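You operate a simulated robot arm through the tools that you are given. There is no shell and no other tool.

You are at the controls of a simulated two-armed robot. One attempt, no reset.

Task
Open the green knob, wipe the oil out of the orange collar and clamp the WATER motor in it.
Fine: use the yellow pad and put it back; the black ring stays in the collar; knob open and oil wiped before the motor goes in. Where these are worked on the way, their far stop is far enough and under half their travel is too little: green knob. What is to be rubbed or washed off counts as gone when no trace of it is left.

Only the result counts: the job must be done as asked and must still hold three seconds after the hand-in. Knocking over, shifting, dropping, spilling or breaking anything else fails it.

Robot
Two 7-joint arms with fingered hands on one trunk that stands fixed in place. Base frame: the origin is at the foot of the trunk, x ahead of it, y to its left, z up; the work surface is at about z = 850. Units: mm, degrees, N and s.
The left shoulder is at [20, 269, 1197], the right one opposite. Payload 5 kg a hand.
The TCP of each hand is the grasp point between the finger pads, 42 mm short of the fingertips. In the tool frame z runs along the fingers and y along their closing line. Largest opening 208 mm; the body of the gripper starts 119 mm behind the TCP. The gripper is a hand of 4 fingers: y runs from the thumb to the fingers, the wrist lies at [0, 0, -317] in the tool frame, and closing takes about 1.5 s.
Orientation is that of the tool frame in the base frame, as a unit quaternion [x, y, z, w]. With the fingers straight down and closing along the base's y, the tool's x points along the base's -x, its y along +y and its z along -z.

Tools
- The arms move only by the tool step_arm. It takes "left_series", "right_series" or both (then of equal length, played together; a hand with none holds still); each is a list of rows, each an object (a shift or turn left out is 0, a gripper value left out holds the last) with "offset": the shift along the base's x, y, z in units of 40 mm (1.0 is 40 mm), a list of three; "turn": the turn, a rotation vector about the base's x, y, z in units of 4 degrees (1.0 is 4 degrees), a list of three; "jaw": the opening in per cent of the stroke, from 0 (shut) to 100 (fully open). In form: [{"offset": [dx, dy, dz], "turn": [wx, wy, wz], "jaw": jaw}, ...]. A call has 1 to 20 rows; each row shifts and turns the commanded pose from where the row before left it. A call with a number of a shift or a turn outside -1 to 1 is refused whole. A row lasts 0.2 s, in which the tool goes at most 50 mm and 8.6 degrees; a call with a longer step from one row to the next is refused whole, and so is a gripper value outside its range. Where a pose cannot be reached the arm comes as near as it can. A force on the tool above 40 N (or 10 N above the force at the start of the call, whichever is more), or a blocked arm, ends the call early, and 0.2 s more pass. The fingers move at their own pace (about 153 mm/s each) and stop on an object; they squeeze with about 22 N. The grip force told is the motor's: it shows also when the fingers shut on nothing. Time passes only in rows, and 0.2 s behind the last, so rows that do not move let the fingers close. It gives the time, the measured TCP pose, the force on the tool (base axes), the opening and the grip force at its end, in the units of the frame above (readings bear some noise), with the torque about the TCP (base axes, N m) and any sound that the robot's microphone picked up.
- Cameras (640 x 400 px; columns grow to the right, rows downward): "scene" is now at [154.5, 23.5, 1471.1]; the picture's right is [0.31, -0.95, 0.00], its down [-0.51, -0.17, -0.85] and it looks along [0.80, 0.27, -0.53] (base axes); focal length 314 px, centre (320, 200). "left" rides on the left gripper at [-93, 1, -146] in its tool frame; the picture's right is [-0.01, -1.00, 0.00], its down [0.84, -0.01, -0.54] and it looks along [0.54, -0.01, 0.84] (tool axes); focal length 280 px, centre (320, 200). "right" rides on the right gripper at [94, 1, -146] in its tool frame; the picture's right is [-0.02, 1.00, 0.00], its down [-0.84, -0.01, -0.54] and it looks along [-0.54, -0.01, 0.84] (tool axes); focal length 280 px, centre (320, 200). There is no depth. A picture from a camera that has moved, and an enlarged one, comes with that camera's place and axes in the base frame and with its lens. The place of the scene camera against the robot may be out by one fixed shift of up to 12 mm in any direction.
- camera(camera): a new picture of that camera. The clock stands still meanwhile.
- lift_body(by): slides the trunk up (or, below 0, down) by that many mm; the arms and the scene camera ride with it, the base frame stays. It gives what a move gives, with no picture.
- hand_shape(shape, hand): the hand has 4 fingers and takes this shape, open, in about a second: jaw (thumb against the fingers, like two jaws); tri (thumb and two fingers); tip (a fingertip pinch); poke (one finger out to press); point (the index stretched); flat (the hand flat); cup (the hand cupped); fist (a fist). The gripper value then closes the fingers along that shape, each until it touches; the sizes above hold for jaw. It gives what a move gives, with no picture.
- pan_tilt(pan, tilt): turns the head with the scene camera to pan (to the left, within 80 degrees either way) and tilt (down, from -29 to 69), counted from straight ahead of the robot. It gives what a move gives.
- inspect(camera, box): a new picture of the part [left, top, right, bottom] of that camera's present view, enlarged. The clock stands still meanwhile.
- hand_in(): hands the job in; it is judged then, once.

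Places have to be worked out from the pictures, the camera data and where the tool is seen. Open the grippers and draw the arms clear of the work before you hand the job in, unless the task says otherwise.

The tools are called after "Emit:" as a command line: name --argument value ..., lists and objects as JSON in quotes. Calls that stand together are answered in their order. step_arm: Moves the arms, as the interface text tells. Its arguments: {"type":"object","properties":{"left_series":{"type":"array","items":{"type":"object","properties":{"offset":{"type":"array","items":{"type":"number"}},"turn":{"type":"array","items":{"type":"number"}},"jaw":{"type":"number"}}}},"right_series":{"type":"array","items":{"type":"object","properties":{"offset":{"type":"array","items":{"type":"number"}},"turn":{"type":"array","items":{"type":"number"}},"jaw":{"type":"number"}}}}},"required":[]} The other tools are called the same way: lift_body (by) slides the trunk up or down; hand_shape (shape, hand) gives the hand a shape; pan_tilt (pan, tilt) turns the head that bears the scene camera; camera (camera) takes a picture; inspect (camera, box) takes an enlarged picture of a part of a camera's view; hand_in () hands the job in.

At the start:

```text
t: 0.0
left_position: [465.8, 489.5, 1279.1]
left_ee_rot: [-0.179, 0.984, 0.001, 0.0]
left_contact_force: [-1.0, -0.5, 0.0]
left_torque: [0.03, -0.05, -0.01]
left_width: 208.0
left_finger_force: 0.1
left_shape: jaw
right_position: [571.1, 0.6, 1261.6]
right_ee_rot: [-0.178, 0.984, 0.0, 0.0]
right_contact_force: [-0.1, -0.8, 0.9]
right_torque: [0.01, -0.03, -0.02]
right_width: 207.5
right_finger_force: 0.1
right_shape: jaw
trunk travel left (down, up): [-575.0, 46.0]
head pan, tilt: [18.3, 32.2]
```

scene: 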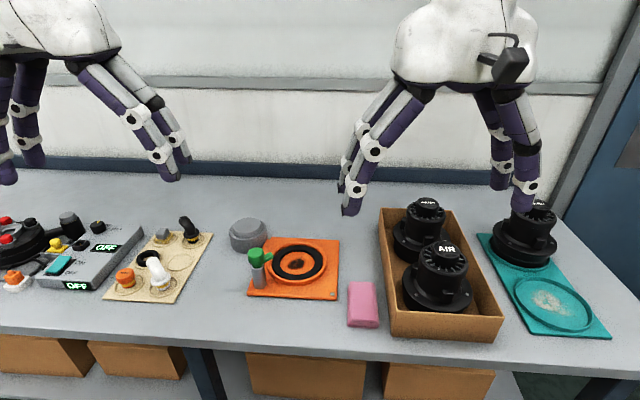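
right: 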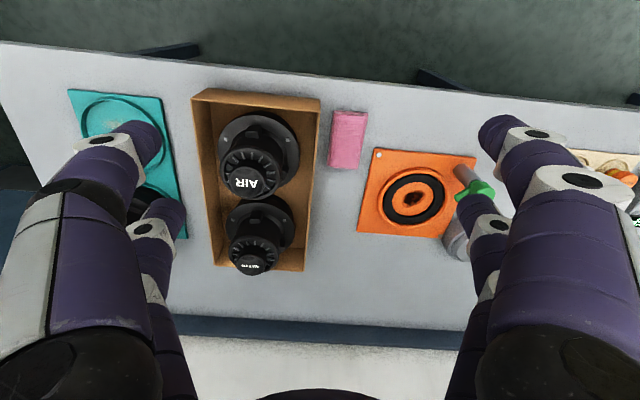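
left: 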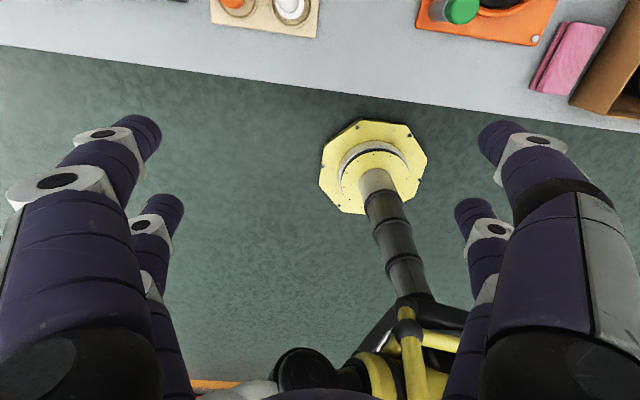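

I see a pink pad by the box, an orange collar with a green knob, and motors in a box. I look closer before moving and search for the yellow pad.

Emit:
inspect --camera "scene" --box '[220, 200, 400, 340]'

Emit:
inspect --camera "scene" --box '[370, 180, 620, 350]'

Emit:
inspect --camera "scene" --box '[0, 190, 220, 320]'

Emit:
inspect --camera "right" --box '[320, 80, 520, 260]'

```text
2.86 times, centred on (310, 270) of scene
camera zoom: at [154.5, 23.5, 1471.1], right [0.31, -0.95, 0.0], down [-0.51, -0.17, -0.85], along [0.8, 0.27, -0.53], focal length 899 px, centre (349, 0)
```

zoom: 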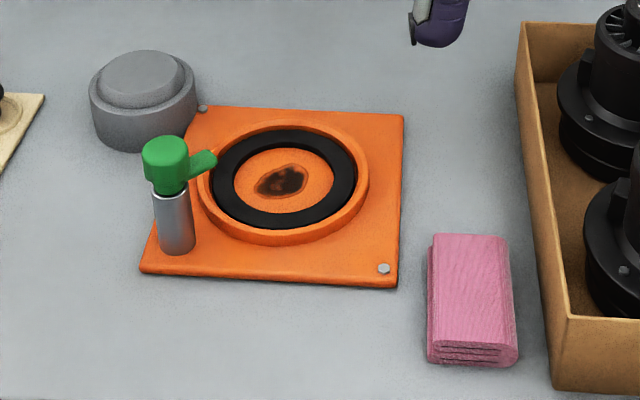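

```text
2.35 times, centred on (495, 265) of scene
camera zoom: at [154.5, 23.5, 1471.1], right [0.31, -0.95, 0.0], down [-0.51, -0.17, -0.85], along [0.8, 0.27, -0.53], focal length 740 px, centre (-92, 47)
```

zoom: 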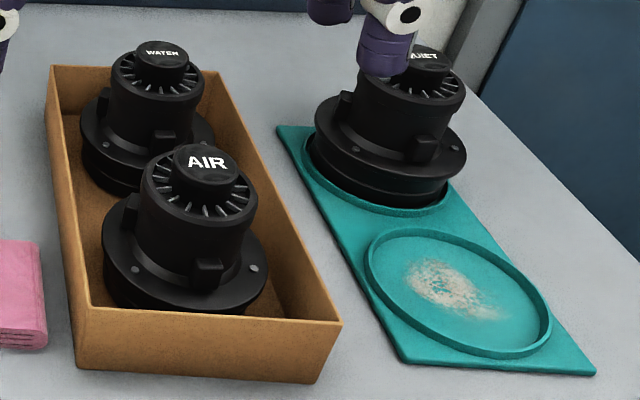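

```text
2.91 times, centred on (110, 255) of scene
camera zoom: at [154.5, 23.5, 1471.1], right [0.31, -0.95, 0.0], down [-0.51, -0.17, -0.85], along [0.8, 0.27, -0.53], focal length 915 px, centre (931, 40)
```

zoom: 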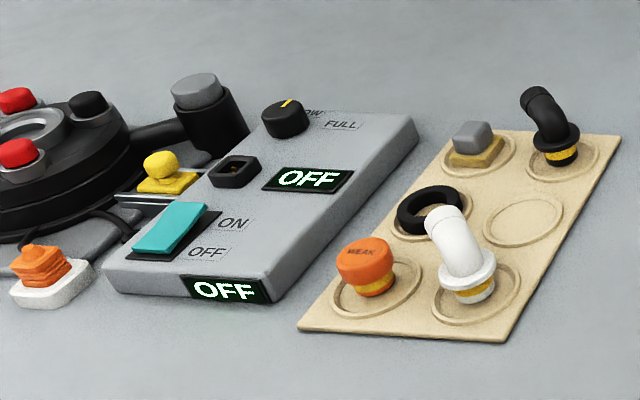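

```text
2.22 times, centred on (420, 170) of right
camera zoom: at [482.2, -29.8, 1407.4], right [-0.34, 0.94, 0.0], down [0.79, 0.28, 0.54], along [0.51, 0.18, -0.84], focal length 623 px, centre (98, 267)
```

zoom: 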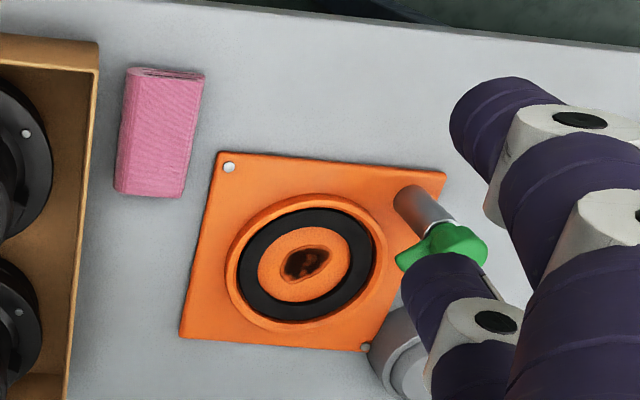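

The only pad seen so far is pink, and the task wants a yellow one. I turn the head to both sides to search for it.

Emit:
pan_tilt --pan 60 --tilt 40

Emit:
camera --camera "scene"

Emit:
pan_tilt --pan -35 --tilt 40

Emit:
camera --camera "scene"

Emit:
pan_tilt --pan 15 --tilt 55

Emit:
camera --camera "scene"

```text
t: 1.1
left_position: [465.4, 489.5, 1279.6]
left_ee_rot: [-0.178, 0.984, 0.0, 0.0]
left_contact_force: [0.1, 1.0, 0.7]
left_torque: [-0.01, -0.02, 0.0]
left_width: 207.8
left_finger_force: 0.1
left_shape: jaw
right_position: [571.5, -0.3, 1260.9]
right_ee_rot: [-0.178, 0.984, 0.0, 0.0]
right_contact_force: [0.3, 0.4, 0.9]
right_torque: [0.01, 0.02, 0.04]
right_width: 207.9
right_finger_force: 0.1
right_shape: jaw
trunk travel left (down, up): [-575.0, 46.0]
head pan, tilt: [60.0, 40.0]
```

```text
taken
camera scene: at [112.3, 69.1, 1459.2], right [0.87, -0.5, 0.0], down [-0.32, -0.56, -0.77], along [0.38, 0.66, -0.64], focal length 314 px, centre (320, 200)
```

scene: 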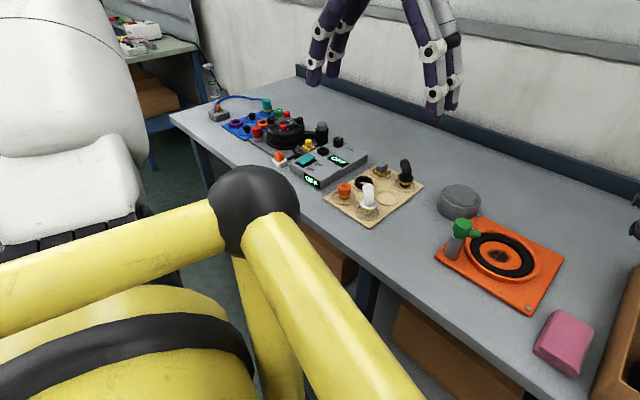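

```text
t: 2.8
left_position: [465.6, 488.4, 1280.1]
left_ee_rot: [-0.179, 0.984, 0.0, 0.0]
left_contact_force: [0.3, -0.2, -0.1]
left_torque: [0.0, -0.03, 0.01]
left_width: 208.0
left_finger_force: 0.0
left_shape: jaw
right_position: [571.7, 1.2, 1262.6]
right_ee_rot: [-0.178, 0.984, 0.0, 0.0]
right_contact_force: [0.2, 0.7, 0.1]
right_torque: [-0.02, 0.0, -0.01]
right_width: 208.0
right_finger_force: 0.0
right_shape: jaw
trunk travel left (down, up): [-575.0, 46.0]
head pan, tilt: [-35.0, 40.0]
```

```text
taken
camera scene: at [139.3, -53.2, 1459.2], right [-0.57, -0.82, 0.0], down [-0.53, 0.37, -0.77], along [0.63, -0.44, -0.64], focal length 314 px, centre (320, 200)
```

scene: 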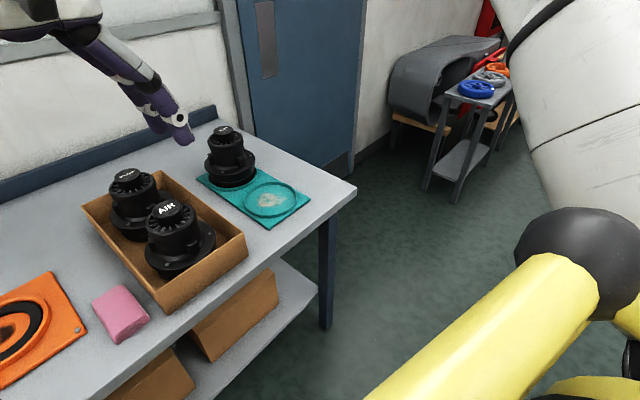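

```text
t: 4.0
left_position: [466.1, 488.4, 1280.1]
left_ee_rot: [-0.179, 0.984, 0.001, 0.0]
left_contact_force: [-0.3, 0.2, 0.7]
left_torque: [0.0, -0.01, 0.03]
left_width: 208.0
left_finger_force: 0.0
left_shape: jaw
right_position: [571.1, -0.0, 1260.8]
right_ee_rot: [-0.178, 0.984, 0.0, -0.001]
right_contact_force: [-0.9, -0.2, -0.8]
right_torque: [-0.01, -0.01, 0.03]
right_width: 207.6
right_finger_force: 0.1
right_shape: jaw
trunk travel left (down, up): [-575.0, 46.0]
head pan, tilt: [15.0, 55.0]
```

```text
taken
camera scene: at [139.3, 14.1, 1438.5], right [0.26, -0.97, 0.0], down [-0.79, -0.21, -0.57], along [0.55, 0.15, -0.82], focal length 314 px, centre (320, 200)
```

scene: 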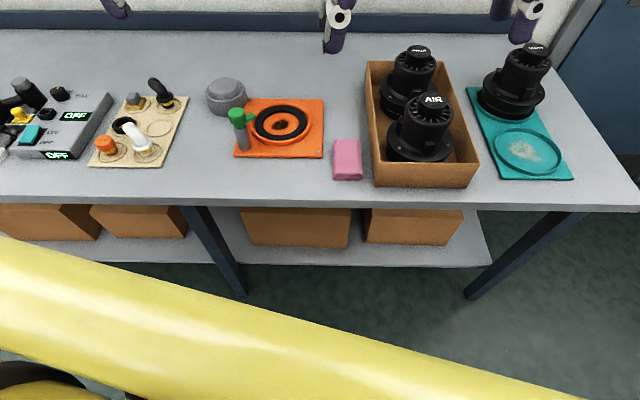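

No loose yellow pad is obvious, so I zoom on the left items, the blue board and the beige tray for something like a yellow pad.

Emit:
pan_tilt --pan 50 --tilt 32

Emit:
inspect --camera "scene" --box '[180, 100, 400, 240]'

Emit:
inspect --camera "scene" --box '[330, 120, 460, 205]'

Emit:
inspect --camera "scene" --box '[240, 80, 370, 165]'

Emit:
camera --camera "scene"

```text
t: 5.0
left_position: [465.9, 489.3, 1279.6]
left_ee_rot: [-0.178, 0.984, 0.0, 0.0]
left_contact_force: [0.0, -0.1, -0.4]
left_torque: [-0.04, 0.01, 0.03]
left_width: 207.9
left_finger_force: 0.0
left_shape: jaw
right_position: [570.8, 0.8, 1262.3]
right_ee_rot: [-0.178, 0.984, 0.001, 0.0]
right_contact_force: [0.4, -1.0, -0.3]
right_torque: [0.04, 0.0, 0.03]
right_width: 208.0
right_finger_force: 0.1
right_shape: jaw
trunk travel left (down, up): [-575.0, 46.0]
head pan, tilt: [50.0, 32.0]
```

```text
2.86 times, centred on (290, 170) of scene
camera zoom: at [127.3, 64.1, 1471.4], right [0.77, -0.64, 0.0], down [-0.34, -0.41, -0.85], along [0.55, 0.65, -0.53], focal length 899 px, centre (406, 286)
```

zoom: 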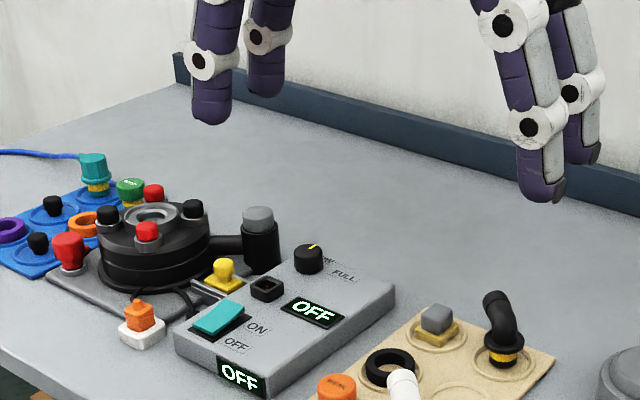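

```text
4.71 times, centred on (395, 162) of scene
camera zoom: at [127.3, 64.1, 1471.4], right [0.77, -0.64, 0.0], down [-0.34, -0.41, -0.85], along [0.55, 0.65, -0.53], focal length 1480 px, centre (-33, 376)
```

zoom: 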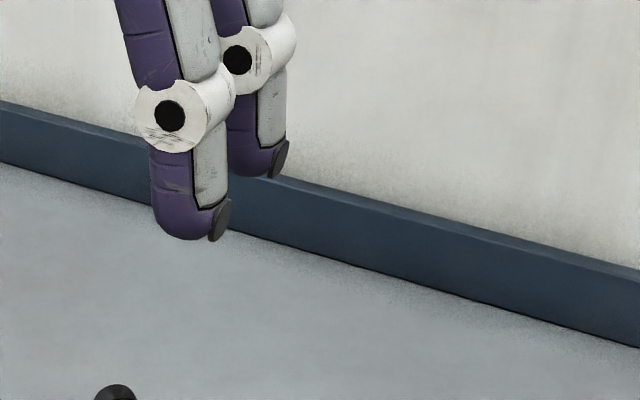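

```text
4.71 times, centred on (305, 122) of scene
camera zoom: at [127.3, 64.1, 1471.4], right [0.77, -0.64, 0.0], down [-0.34, -0.41, -0.85], along [0.55, 0.65, -0.53], focal length 1480 px, centre (391, 565)
```

zoom: 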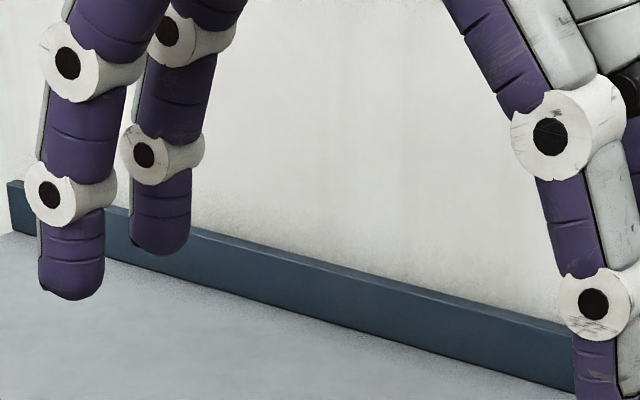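

```text
taken
camera scene: at [127.3, 64.1, 1471.4], right [0.77, -0.64, 0.0], down [-0.34, -0.41, -0.85], along [0.55, 0.65, -0.53], focal length 314 px, centre (320, 200)
```

scene: 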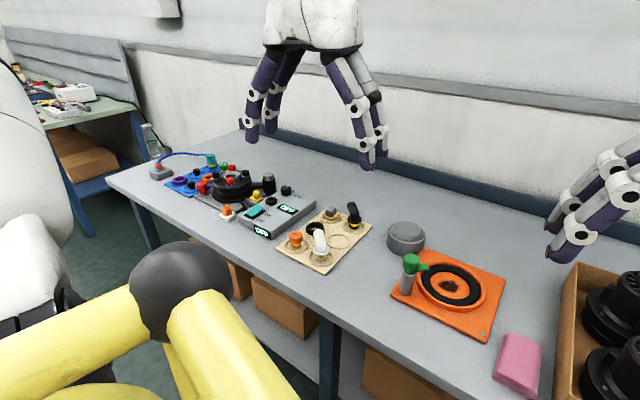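

The gray-handled piece with a flat yellow square on the beige tray looks like a pad with a handle; I zoom in on it, and on the yellow piece by the control box.

Emit:
inspect --camera "scene" --box '[270, 190, 380, 275]'

Emit:
inspect --camera "scene" --box '[140, 145, 290, 240]'

Emit:
inspect --camera "scene" --box '[380, 210, 550, 400]'

```text
4.71 times, centred on (325, 232) of scene
camera zoom: at [127.3, 64.1, 1471.4], right [0.77, -0.64, 0.0], down [-0.34, -0.41, -0.85], along [0.55, 0.65, -0.53], focal length 1480 px, centre (296, 47)
```

zoom: 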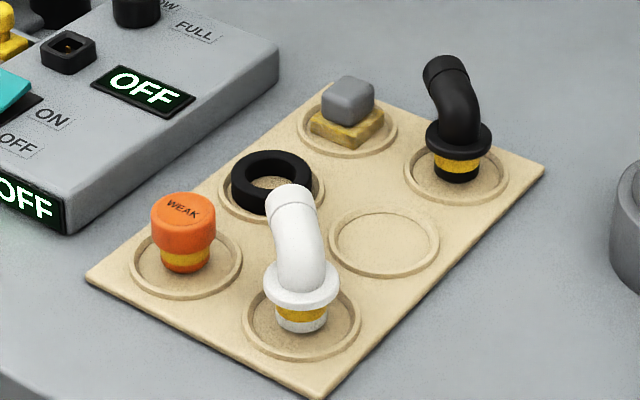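

```text
4.21 times, centred on (215, 192) of scene
camera zoom: at [127.3, 64.1, 1471.4], right [0.77, -0.64, 0.0], down [-0.34, -0.41, -0.85], along [0.55, 0.65, -0.53], focal length 1324 px, centre (762, 232)
```

zoom: 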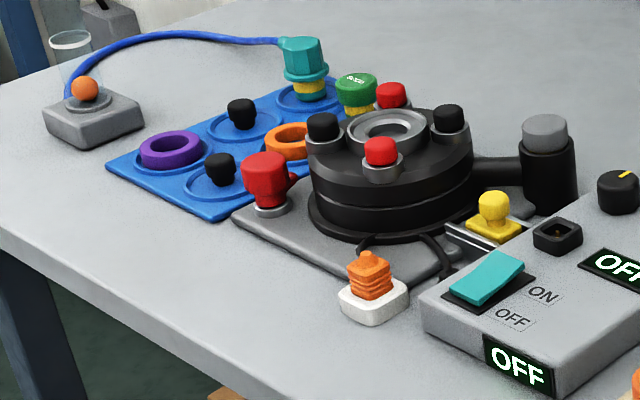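

```text
2.11 times, centred on (465, 305) of scene
camera zoom: at [127.3, 64.1, 1471.4], right [0.77, -0.64, 0.0], down [-0.34, -0.41, -0.85], along [0.55, 0.65, -0.53], focal length 662 px, centre (15, -21)
```

zoom: 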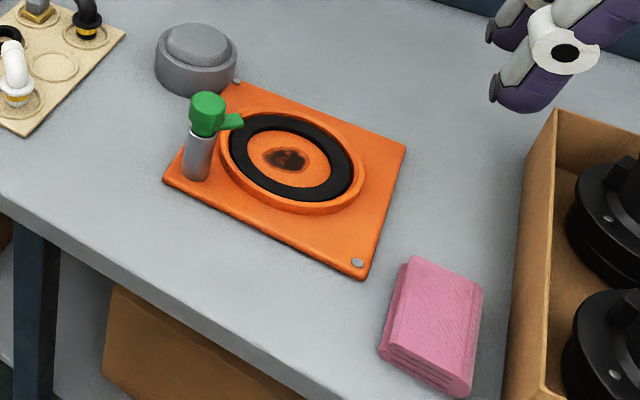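

The yellow foam with a gray grip sitting in the beige tray's recess must be the yellow pad (the other yellow item is a slider on the console). I estimate the collar at about (745, 286); I move the right hand over to the left so its camera gets a clear look at the knob and collar.

Emit:
step_arm --right_series '[{"offset": [0, 1, 0]}, {"offset": [0, 1, 0]}, {"offset": [0, 1, 0]}, {"offset": [-0.5, 1, 0]}, {"offset": [0, 0.5, 0]}, {"offset": [0, 0, 0]}]'

Emit:
camera --camera "right"

Emit:
pan_tilt --pan 20 --tilt 40

Emit:
camera --camera "scene"

```text
t: 6.4
left_position: [464.3, 489.7, 1279.5]
left_ee_rot: [-0.179, 0.984, 0.0, 0.001]
left_contact_force: [-0.2, 0.6, 0.3]
left_torque: [0.07, -0.09, -0.06]
left_width: 207.9
left_finger_force: 0.0
left_shape: jaw
right_position: [550.3, 181.3, 1262.3]
right_ee_rot: [-0.178, 0.984, 0.001, 0.001]
right_contact_force: [-0.8, -0.3, 0.2]
right_torque: [0.05, -0.05, 0.03]
right_width: 207.7
right_finger_force: 0.0
right_shape: jaw
trunk travel left (down, up): [-575.0, 46.0]
head pan, tilt: [50.0, 32.0]
```

```text
taken
camera right: at [462.2, 151.4, 1408.2], right [-0.34, 0.94, 0.0], down [0.79, 0.28, 0.54], along [0.51, 0.18, -0.84], focal length 280 px, centre (320, 200)
```

right: 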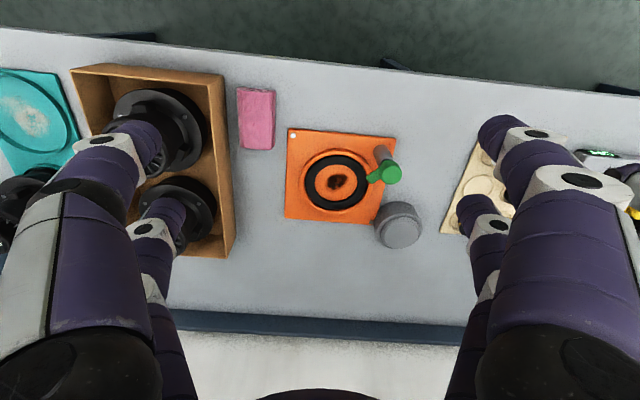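

```text
t: 7.3
left_position: [465.4, 488.8, 1280.6]
left_ee_rot: [-0.18, 0.984, 0.001, 0.0]
left_contact_force: [0.3, 0.0, -0.3]
left_torque: [0.01, 0.01, 0.02]
left_width: 207.8
left_finger_force: 0.1
left_shape: jaw
right_position: [551.0, 182.3, 1262.0]
right_ee_rot: [-0.178, 0.984, 0.0, -0.001]
right_contact_force: [0.4, 0.2, 0.9]
right_torque: [-0.02, -0.02, 0.02]
right_width: 207.9
right_finger_force: 0.0
right_shape: jaw
trunk travel left (down, up): [-575.0, 46.0]
head pan, tilt: [20.0, 40.0]
```

```text
taken
camera scene: at [149.6, 24.7, 1459.2], right [0.34, -0.94, 0.0], down [-0.6, -0.22, -0.77], along [0.72, 0.26, -0.64], focal length 314 px, centre (320, 200)
```

scene: 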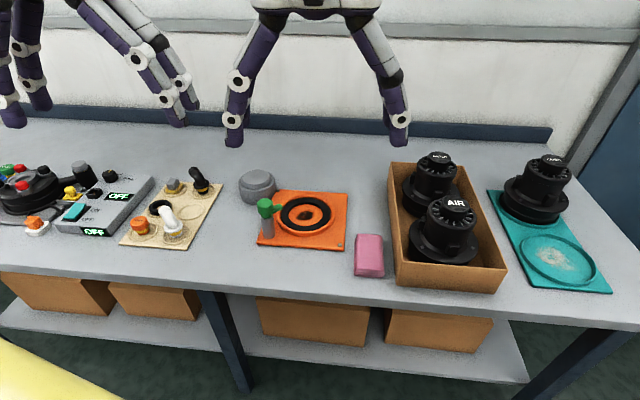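

The view is clear now. I zoom into the collar and knob to measure them precisely.

Emit:
inspect --camera "right" --box '[270, 110, 440, 260]'

Emit:
inspect --camera "scene" --box '[230, 160, 400, 290]'

Emit:
inspect --camera "scene" --box '[110, 160, 240, 260]'

Emit:
inspect --camera "scene" --box '[380, 140, 520, 300]'

```text
2.67 times, centred on (355, 185) of right
camera zoom: at [463.0, 151.6, 1407.7], right [-0.34, 0.94, 0.0], down [0.79, 0.28, 0.54], along [0.51, 0.18, -0.84], focal length 748 px, centre (227, 240)
```

zoom: 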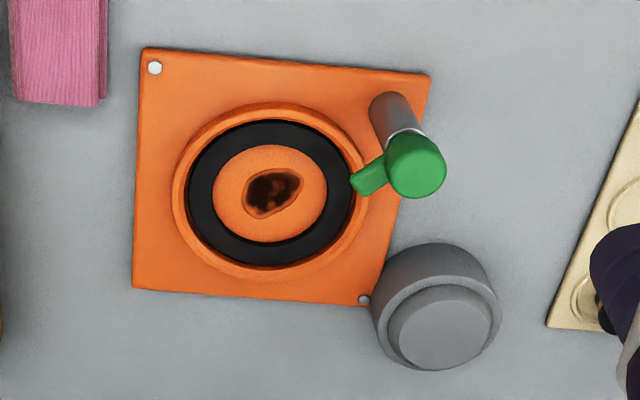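

```text
3.08 times, centred on (315, 225) of scene
camera zoom: at [149.6, 24.7, 1459.2], right [0.34, -0.94, 0.0], down [-0.6, -0.22, -0.77], along [0.72, 0.26, -0.64], focal length 968 px, centre (335, 123)
```

zoom: 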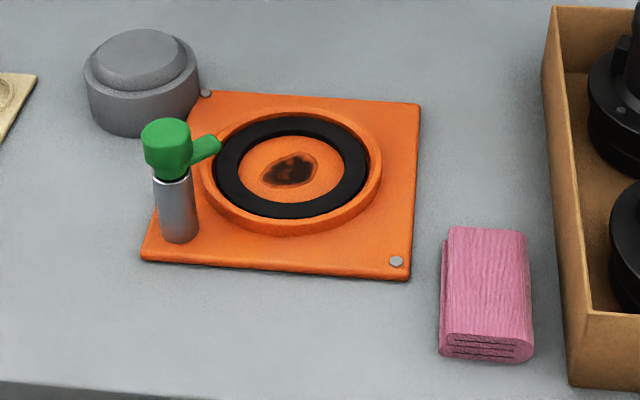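

```text
4.00 times, centred on (175, 210) of scene
camera zoom: at [149.6, 24.7, 1459.2], right [0.34, -0.94, 0.0], down [-0.6, -0.22, -0.77], along [0.72, 0.26, -0.64], focal length 1258 px, centre (900, 160)
```

zoom: 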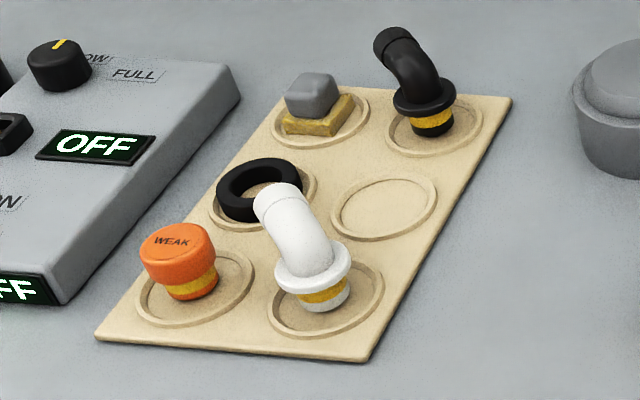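

```text
2.50 times, centred on (450, 220) of scene
camera zoom: at [149.6, 24.7, 1459.2], right [0.34, -0.94, 0.0], down [-0.6, -0.22, -0.77], along [0.72, 0.26, -0.64], focal length 786 px, centre (-5, 150)
```

zoom: 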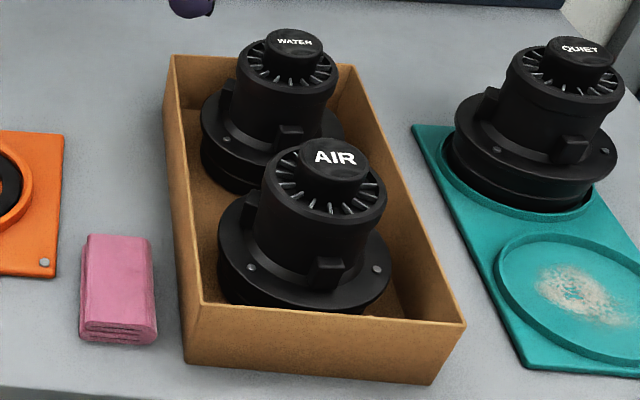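

The knob's post axis works out to about (640, 349) with its cap top near z 960, lever pointing at the collar centred near (740, 288). I withdraw the right hand and bring the left hand above the knob, rotating it so that the fingers straddle the lever.

Emit:
step_arm --left_series '[{"offset": [0.31, -0.25, -0.29], "turn": [0, 0, -1]}, {"offset": [0.31, -0.25, -0.29], "turn": [0, 0, -1]}, {"offset": [0.31, -0.25, -0.29], "turn": [0, 0, -1]}, {"offset": [0.31, -0.25, -0.29], "turn": [0, 0, -1]}, {"offset": [0.31, -0.25, -0.29], "turn": [0, 0, -1]}, {"offset": [0.31, -0.25, -0.29], "turn": [0, 0, -1]}, {"offset": [0.31, -0.25, -0.29], "turn": [0, 0, -1]}, {"offset": [0.31, -0.25, -0.29], "turn": [0, 0, -1]}, {"offset": [0.31, -0.25, -0.29], "turn": [0, 0, -1]}, {"offset": [0.31, -0.25, -0.29], "turn": [0, 0, -1]}, {"offset": [0.31, -0.25, -0.29], "turn": [0, 0, -1]}, {"offset": [0.31, -0.25, -0.29], "turn": [0, 0, -1]}, {"offset": [0.31, -0.25, -0.29], "turn": [0, 0, -1]}, {"offset": [0.31, -0.25, -0.29], "turn": [0, 0, -1]}, {"offset": [0, 0, 0]}]' --right_series '[{"offset": [0, -1, 0]}, {"offset": [0, -1, 0]}, {"offset": [0, -1, 0]}, {"offset": [0, -1, 0]}, {"offset": [0, -1, 0]}, {"offset": [0, -1, 0]}, {"offset": [0, 0, 0]}, {"offset": [0, 0, 0]}, {"offset": [0, 0, 0]}, {"offset": [0, 0, 0]}, {"offset": [0, 0, 0]}, {"offset": [0, 0, 0]}, {"offset": [0, 0, 0]}, {"offset": [0, 0, 0]}, {"offset": [0, 0, 0]}]'

Emit:
camera --camera "left"

Emit:
camera --camera "scene"

Emit:
camera --camera "right"

```text
t: 10.5
left_position: [640.0, 350.1, 1116.8]
left_ee_rot: [0.305, 0.952, 0.0, 0.0]
left_contact_force: [0.4, -1.0, 0.5]
left_torque: [0.0, -0.01, 0.01]
left_width: 208.0
left_finger_force: 0.1
left_shape: jaw
right_position: [551.0, -59.0, 1264.9]
right_ee_rot: [-0.179, 0.984, 0.001, 0.001]
right_contact_force: [0.1, 0.5, 0.1]
right_torque: [-0.02, -0.01, 0.03]
right_width: 207.9
right_finger_force: 0.1
right_shape: jaw
trunk travel left (down, up): [-575.0, 46.0]
head pan, tilt: [20.0, 40.0]
```

```text
taken
camera left: at [716.8, 295.8, 1264.2], right [-0.57, -0.82, 0.0], down [-0.69, 0.48, 0.54], along [-0.44, 0.31, -0.84], focal length 280 px, centre (320, 200)
```

left: 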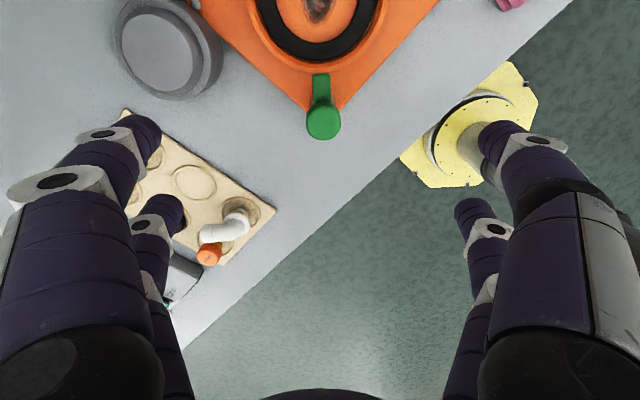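

```text
taken
camera scene: at [149.2, 24.8, 1459.3], right [0.34, -0.94, 0.0], down [-0.6, -0.22, -0.77], along [0.72, 0.26, -0.64], focal length 314 px, centre (320, 200)
```

scene: 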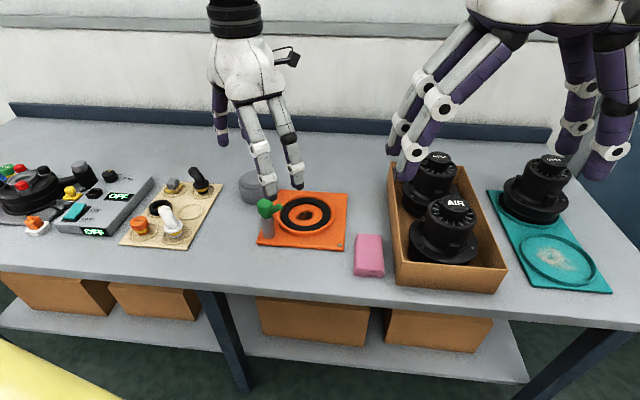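

```text
taken
camera right: at [461.7, -88.9, 1409.3], right [-0.34, 0.94, 0.0], down [0.79, 0.28, 0.54], along [0.51, 0.18, -0.84], focal length 280 px, centre (320, 200)
```

right: 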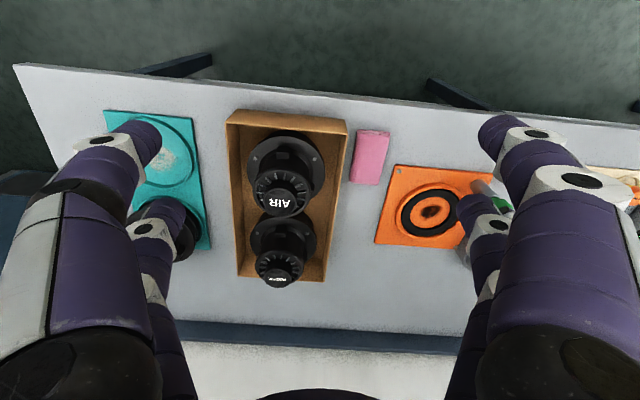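

The hand is above the knob and the lever lies along the picture's vertical, as wanted. I zoom in to check the centring.

Emit:
inspect --camera "left" --box '[240, 0, 400, 160]'

Emit:
inspect --camera "scene" --box '[230, 150, 360, 260]'

```text
2.50 times, centred on (320, 80) of left
camera zoom: at [716.8, 295.8, 1264.2], right [-0.57, -0.82, 0.0], down [-0.69, 0.48, 0.54], along [-0.44, 0.31, -0.84], focal length 701 px, centre (320, 500)
```

zoom: 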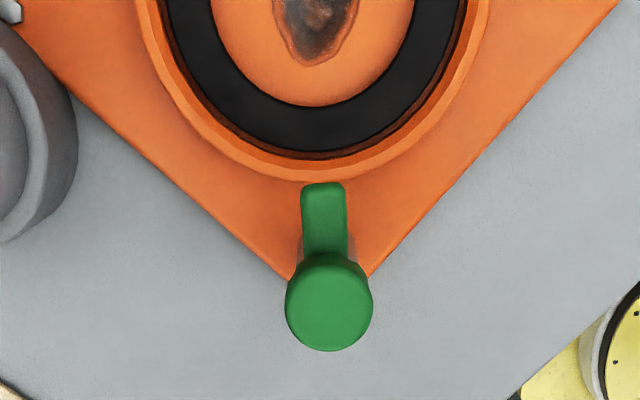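

```text
3.64 times, centred on (295, 205) of scene
camera zoom: at [149.2, 24.8, 1459.3], right [0.34, -0.94, 0.0], down [-0.6, -0.22, -0.77], along [0.72, 0.26, -0.64], focal length 1144 px, centre (411, 182)
```

zoom: 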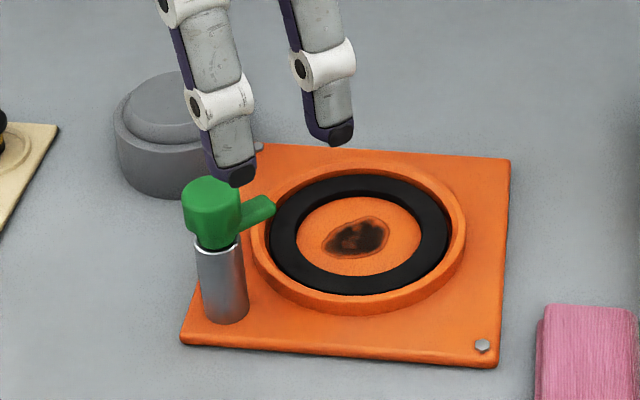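

The knob axis is at about (638, 345), cap about 37 mm across, lever 20 mm wide. Before gripping I need to know how the fingers are spaced, so I zoom on the hands.

Emit:
inspect --camera "scene" --box '[190, 0, 330, 210]'

Emit:
inspect --camera "scene" --box '[380, 0, 640, 200]'

Emit:
pan_tilt --pan 25 --tilt 20

Emit:
camera --camera "scene"

```text
1.90 times, centred on (260, 105) of scene
camera zoom: at [149.2, 24.8, 1459.3], right [0.34, -0.94, 0.0], down [-0.6, -0.22, -0.77], along [0.72, 0.26, -0.64], focal length 599 px, centre (434, 381)
```

zoom: 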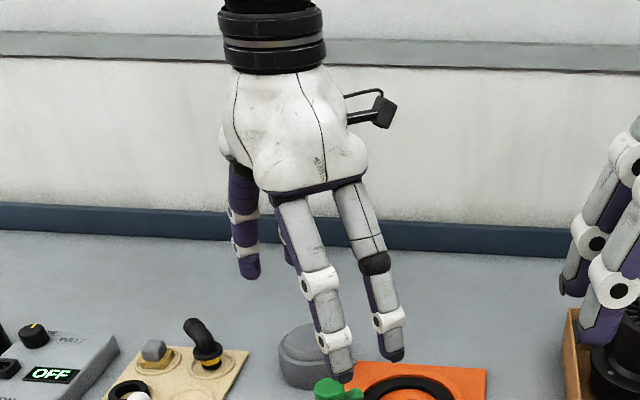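

```text
2.00 times, centred on (510, 100) of scene
camera zoom: at [149.2, 24.8, 1459.3], right [0.34, -0.94, 0.0], down [-0.6, -0.22, -0.77], along [0.72, 0.26, -0.64], focal length 629 px, centre (-60, 400)
```

zoom: 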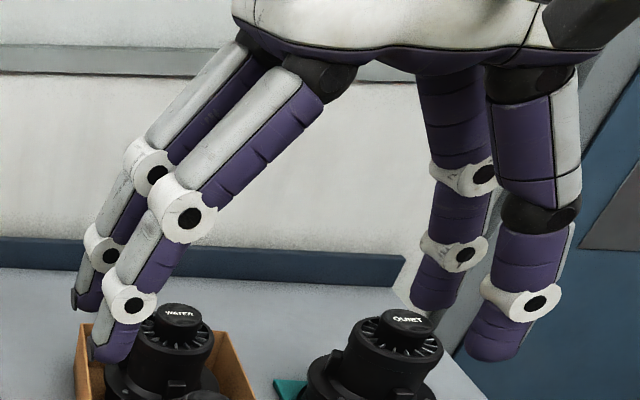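

```text
t: 11.4
left_position: [638.8, 349.2, 1116.7]
left_ee_rot: [0.304, 0.953, 0.0, 0.0]
left_contact_force: [0.1, -0.7, 0.8]
left_torque: [-0.07, 0.01, -0.01]
left_width: 207.6
left_finger_force: 0.1
left_shape: jaw
right_position: [551.4, -59.6, 1263.7]
right_ee_rot: [-0.178, 0.984, 0.001, 0.0]
right_contact_force: [-0.2, 0.0, 0.3]
right_torque: [0.0, -0.01, -0.01]
right_width: 207.7
right_finger_force: 0.2
right_shape: jaw
trunk travel left (down, up): [-575.0, 46.0]
head pan, tilt: [25.0, 20.0]
```

```text
taken
camera scene: at [154.0, 34.9, 1490.6], right [0.42, -0.91, 0.0], down [-0.31, -0.14, -0.94], along [0.85, 0.4, -0.34], focal length 314 px, centre (320, 200)
```

scene: 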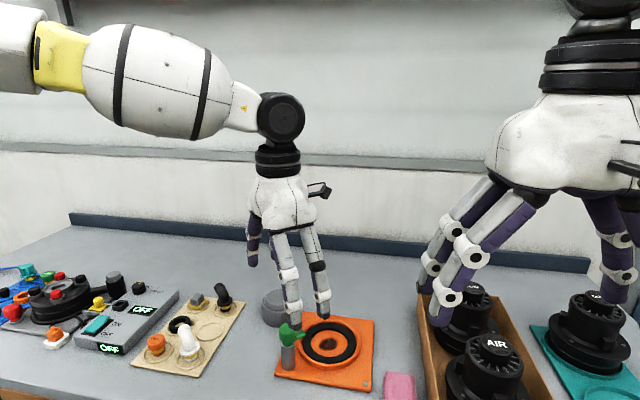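

Two fingers on each side, spread along tool x. I close the left hand in the air, high above the knob, to see how the fingers meet.

Emit:
step_arm --left_series '[{"jaw": 0}, {"jaw": 0}, {"jaw": 0}, {"jaw": 0}, {"jaw": 0}, {"jaw": 0}, {"jaw": 0}, {"jaw": 0}]'

Emit:
camera --camera "left"

Emit:
inspect --camera "scene" --box '[220, 160, 400, 390]'

```text
t: 13.2
left_position: [638.1, 350.0, 1117.2]
left_ee_rot: [0.303, 0.953, -0.001, -0.001]
left_contact_force: [-0.5, -0.1, 0.4]
left_torque: [-0.01, 0.01, -0.01]
left_width: 0.0
left_finger_force: 22.5
left_shape: jaw
right_position: [552.4, -59.6, 1263.3]
right_ee_rot: [-0.178, 0.984, -0.001, 0.0]
right_contact_force: [-0.2, -0.3, -0.5]
right_torque: [0.0, 0.03, -0.01]
right_width: 207.8
right_finger_force: 0.1
right_shape: jaw
trunk travel left (down, up): [-575.0, 46.0]
head pan, tilt: [25.0, 20.0]
```

```text
taken
camera left: at [717.0, 295.7, 1264.1], right [-0.57, -0.82, 0.0], down [-0.69, 0.48, 0.54], along [-0.44, 0.31, -0.84], focal length 280 px, centre (320, 200)
```

left: 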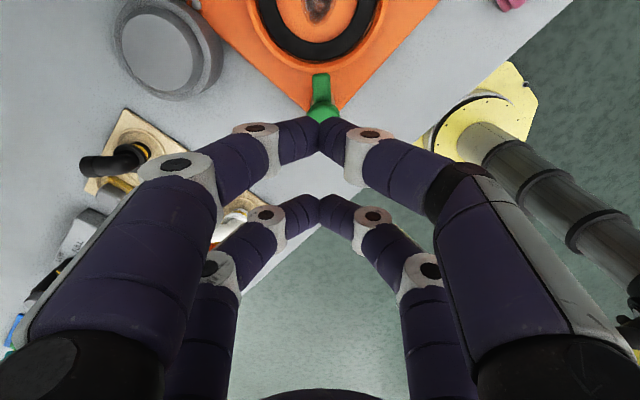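

```text
1.74 times, centred on (310, 275) of scene
camera zoom: at [154.1, 34.9, 1490.6], right [0.42, -0.91, 0.0], down [-0.31, -0.14, -0.94], along [0.85, 0.4, -0.34], focal length 547 px, centre (337, 70)
```

zoom: 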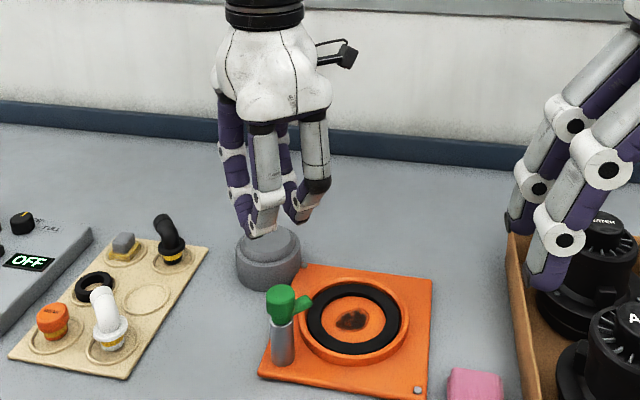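

The fingers meet in two pairs at about ±28 mm along tool x, so I'll take the lever with the outer pair and the back of the cap with the other. I open halfway, align with the lever and descend to z≈945.

Emit:
step_arm --left_series '[{"offset": [0.2, -0.24, 0], "turn": [0, 0, 0.6], "jaw": 45}, {"turn": [0, 0, 0.6]}, {}, {}, {}, {"offset": [0, 0, -0.8]}, {"offset": [0, 0, -0.8]}, {"offset": [0, 0, -0.8]}, {}]'

Emit:
inspect --camera "left" --box '[200, 0, 440, 240]'

Emit:
pan_tilt --pan 25 --tilt 40

Emit:
inspect --camera "scene" --box '[270, 110, 430, 250]'

```text
t: 15.2
left_position: [645.3, 339.4, 1021.1]
left_ee_rot: [0.264, 0.965, 0.0, 0.001]
left_contact_force: [0.1, -0.1, 0.0]
left_torque: [0.03, -0.08, -0.01]
left_width: 93.4
left_finger_force: 0.1
left_shape: jaw
right_position: [550.4, -59.8, 1263.6]
right_ee_rot: [-0.179, 0.984, 0.0, 0.001]
right_contact_force: [-1.2, -1.3, -0.2]
right_torque: [0.04, -0.12, 0.02]
right_width: 207.7
right_finger_force: 0.0
right_shape: jaw
trunk travel left (down, up): [-575.0, 46.0]
head pan, tilt: [25.0, 20.0]
```

```text
1.67 times, centred on (320, 120) of left
camera zoom: at [728.0, 290.3, 1167.8], right [-0.5, -0.87, 0.0], down [-0.73, 0.42, 0.54], along [-0.47, 0.27, -0.84], focal length 467 px, centre (320, 333)
```

zoom: 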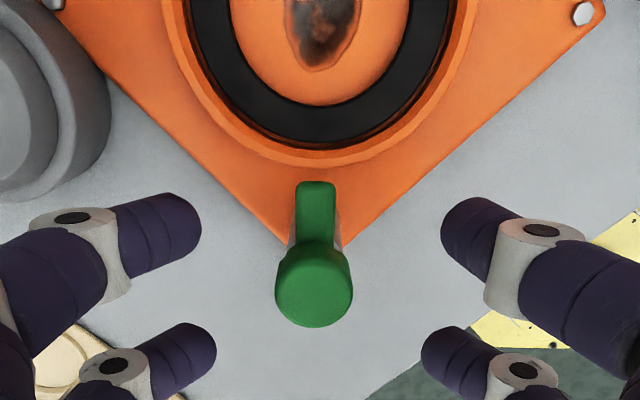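

```text
t: 16.0
left_position: [645.0, 338.4, 1020.7]
left_ee_rot: [0.264, 0.965, 0.0, 0.0]
left_contact_force: [-0.2, 0.3, 0.3]
left_torque: [0.02, -0.03, 0.01]
left_width: 93.3
left_finger_force: 0.0
left_shape: jaw
right_position: [550.8, -59.3, 1264.2]
right_ee_rot: [-0.178, 0.984, 0.0, 0.0]
right_contact_force: [-0.2, 0.0, 1.3]
right_torque: [0.05, -0.03, 0.01]
right_width: 207.9
right_finger_force: 0.1
right_shape: jaw
trunk travel left (down, up): [-575.0, 46.0]
head pan, tilt: [25.0, 40.0]
```

```text
2.86 times, centred on (350, 180) of scene
camera zoom: at [146.5, 31.3, 1459.3], right [0.42, -0.91, 0.0], down [-0.58, -0.27, -0.77], along [0.69, 0.32, -0.64], focal length 899 px, centre (234, 257)
```

zoom: 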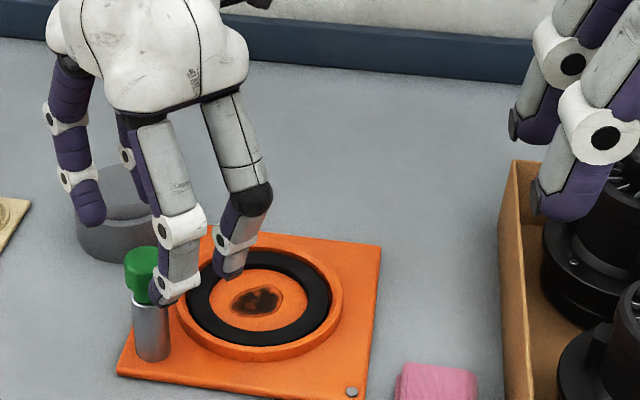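

The lever and cap lie between the finger pairs. I descend to about z 945 and close on the lever.

Emit:
step_arm --left_series '[{"offset": [0, 0, -0.65]}, {"offset": [0, 0, -0.65]}, {"offset": [0, 0, -0.6]}, {}, {"jaw": 0}, {"jaw": 0}, {"jaw": 0}, {"jaw": 0}, {"jaw": 0}, {"jaw": 0}]'

Emit:
inspect --camera "left" --box '[200, 0, 440, 240]'

Emit:
inspect --camera "scene" --box '[270, 110, 430, 250]'

```text
t: 18.2
left_position: [646.9, 339.2, 945.2]
left_ee_rot: [0.264, 0.965, -0.001, 0.0]
left_contact_force: [-4.5, 1.9, -8.5]
left_torque: [0.05, 0.22, 0.02]
left_width: 0.0
left_finger_force: 22.0
left_shape: jaw
right_position: [552.0, -58.8, 1262.9]
right_ee_rot: [-0.177, 0.984, 0.0, 0.0]
right_contact_force: [-0.2, 0.4, 0.5]
right_torque: [0.0, -0.01, -0.02]
right_width: 207.9
right_finger_force: 0.0
right_shape: jaw
trunk travel left (down, up): [-575.0, 46.0]
head pan, tilt: [25.0, 40.0]
```

```text
1.67 times, centred on (320, 120) of left
camera zoom: at [728.8, 291.2, 1091.2], right [-0.5, -0.87, 0.0], down [-0.73, 0.42, 0.54], along [-0.47, 0.27, -0.84], focal length 467 px, centre (320, 333)
```

zoom: 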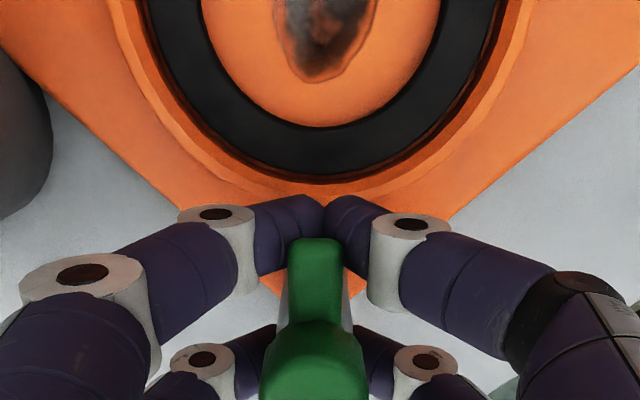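

```text
2.86 times, centred on (350, 180) of scene
camera zoom: at [146.9, 31.8, 1459.1], right [0.42, -0.91, 0.0], down [-0.58, -0.27, -0.77], along [0.69, 0.32, -0.64], focal length 899 px, centre (234, 257)
```

zoom: 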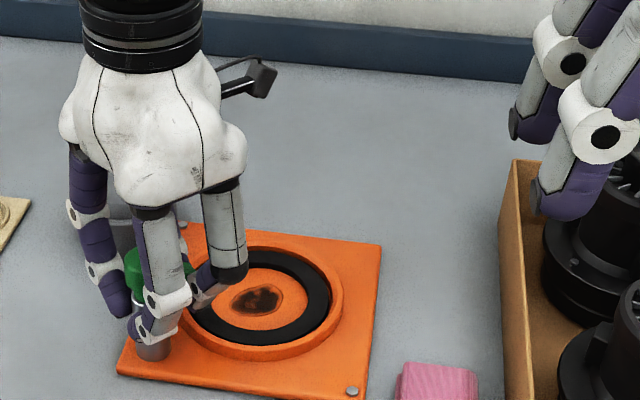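

The fingers have closed in a cage around the lever. I try a small turn counter-clockwise to feel the direction.

Emit:
step_arm --left_series '[{"offset": [0.009, 0.015, 0], "turn": [0, 0, 1]}, {"offset": [0.008, 0.016, 0], "turn": [0, 0, 1]}, {"offset": [0.007, 0.016, 0], "turn": [0, 0, 1]}, {"offset": [0.006, 0.017, 0], "turn": [0, 0, 1]}, {}]'

Emit:
inspect --camera "left" --box '[200, 0, 440, 240]'

```text
t: 19.4
left_position: [646.5, 343.1, 944.7]
left_ee_rot: [0.127, 0.992, 0.0, -0.001]
left_contact_force: [-21.4, 4.6, -19.8]
left_torque: [0.13, 0.7, -0.11]
left_width: 0.1
left_finger_force: 21.6
left_shape: jaw
right_position: [551.6, -60.0, 1262.9]
right_ee_rot: [-0.179, 0.984, 0.0, 0.0]
right_contact_force: [-0.6, -0.6, -0.4]
right_torque: [0.02, 0.03, 0.04]
right_width: 208.0
right_finger_force: 0.0
right_shape: jaw
trunk travel left (down, up): [-575.0, 46.0]
head pan, tilt: [25.0, 40.0]
```

```text
1.67 times, centred on (320, 120) of left
camera zoom: at [739.5, 319.5, 1091.3], right [-0.24, -0.97, 0.0], down [-0.82, 0.2, 0.54], along [-0.53, 0.13, -0.84], focal length 467 px, centre (320, 333)
```

zoom: 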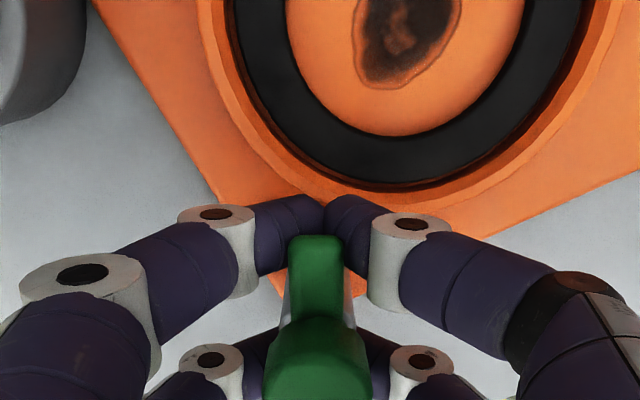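

The knob follows counter-clockwise. A squeeze on the back of the cap builds a side force, so I loosen the grip slightly to a cage and keep turning.

Emit:
step_arm --left_series '[{"jaw": 10}, {"jaw": 10}, {"offset": [0.004, 0.017, 0], "turn": [0, 0, 1]}, {"offset": [0.003, 0.017, 0], "turn": [0, 0, 1]}, {"offset": [0.002, 0.017, 0], "turn": [0, 0, 1]}, {"offset": [0, 0.017, 0], "turn": [0, 0, 1]}, {"offset": [0, 0.017, 0], "turn": [0, 0, 1]}, {"offset": [-0.002, 0.017, 0], "turn": [0, 0, 1]}, {"offset": [-0.003, 0.017, 0], "turn": [0, 0, 1]}, {"offset": [-0.004, 0.017, 0], "turn": [0, 0, 1]}, {}]'

Emit:
inspect --camera "left" --box '[200, 0, 440, 240]'

```text
t: 21.8
left_position: [648.5, 347.6, 944.3]
left_ee_rot: [-0.151, 0.989, 0.0, -0.001]
left_contact_force: [0.1, -0.6, -0.4]
left_torque: [0.01, 0.02, -0.01]
left_width: 21.1
left_finger_force: 0.0
left_shape: jaw
right_position: [550.2, -60.5, 1261.8]
right_ee_rot: [-0.178, 0.984, 0.0, 0.0]
right_contact_force: [-0.7, -0.3, -0.3]
right_torque: [0.0, -0.01, 0.01]
right_width: 207.9
right_finger_force: 0.1
right_shape: jaw
trunk travel left (down, up): [-575.0, 46.0]
head pan, tilt: [25.0, 40.0]
```

```text
1.67 times, centred on (320, 120) of left
camera zoom: at [738.2, 375.7, 1092.3], right [0.31, -0.95, 0.0], down [-0.8, -0.26, 0.54], along [-0.51, -0.17, -0.84], focal length 467 px, centre (320, 333)
```

zoom: 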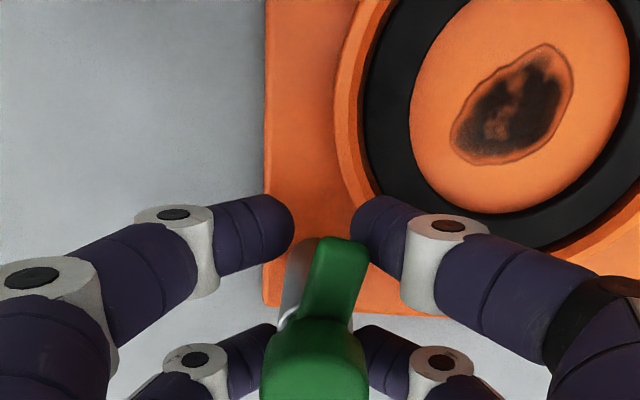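

The lever is being pushed along by the finger with some lag, at no force. I go on turning counter-clockwise.

Emit:
step_arm --left_series '[{"offset": [-0.006, 0.016, 0], "turn": [0, 0, 1]}, {"offset": [-0.007, 0.016, 0], "turn": [0, 0, 1]}, {"offset": [-0.008, 0.015, 0], "turn": [0, 0, 1]}, {"offset": [-0.009, 0.015, 0], "turn": [0, 0, 1]}, {"offset": [-0.01, 0.014, 0], "turn": [0, 0, 1]}, {"offset": [-0.011, 0.013, 0], "turn": [0, 0, 1]}, {"offset": [-0.012, 0.012, 0], "turn": [0, 0, 1]}, {"offset": [-0.013, 0.012, 0], "turn": [0, 0, 1]}, {"offset": [-0.013, 0.011, 0], "turn": [0, 0, 1]}, {"offset": [-0.014, 0.01, 0], "turn": [0, 0, 1]}, {"offset": [-0.015, 0.009, 0], "turn": [0, 0, 1]}, {"offset": [-0.015, 0.008, 0], "turn": [0, 0, 1]}, {}]'

Emit:
inspect --camera "left" --box '[200, 0, 440, 240]'

Emit:
inspect --camera "scene" --box '[270, 110, 430, 250]'

```text
t: 24.6
left_position: [644.3, 354.1, 945.7]
left_ee_rot: [-0.541, 0.841, -0.001, 0.0]
left_contact_force: [6.4, -5.4, -0.5]
left_torque: [-0.09, -0.08, -0.29]
left_width: 22.4
left_finger_force: 0.0
left_shape: jaw
right_position: [550.9, -59.0, 1263.4]
right_ee_rot: [-0.178, 0.984, 0.0, 0.0]
right_contact_force: [-0.2, -0.1, 0.6]
right_torque: [0.01, 0.0, -0.03]
right_width: 207.8
right_finger_force: 0.0
right_shape: jaw
trunk travel left (down, up): [-575.0, 46.0]
head pan, tilt: [25.0, 40.0]
```

```text
1.67 times, centred on (320, 120) of left
camera zoom: at [682.7, 437.4, 1092.2], right [0.92, -0.4, 0.0], down [-0.34, -0.77, 0.54], along [-0.22, -0.49, -0.84], focal length 467 px, centre (320, 333)
```

zoom: 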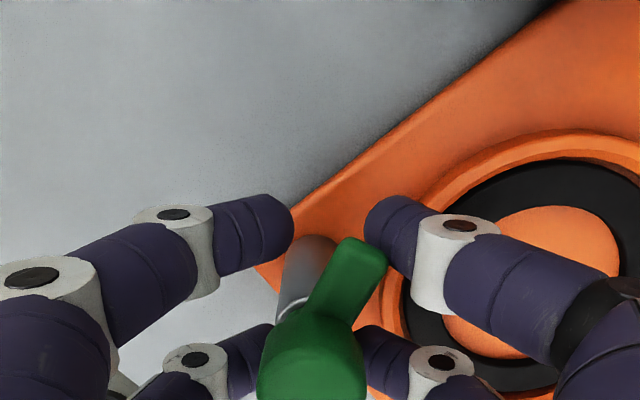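

```text
2.86 times, centred on (350, 180) of scene
camera zoom: at [147.1, 31.1, 1459.2], right [0.42, -0.91, 0.0], down [-0.58, -0.27, -0.77], along [0.69, 0.32, -0.64], focal length 899 px, centre (234, 257)
```

zoom: 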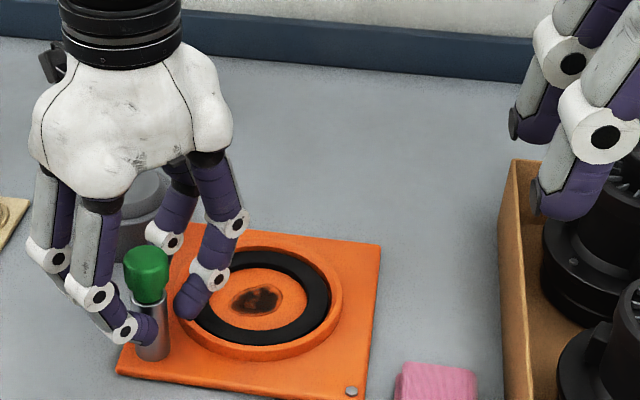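

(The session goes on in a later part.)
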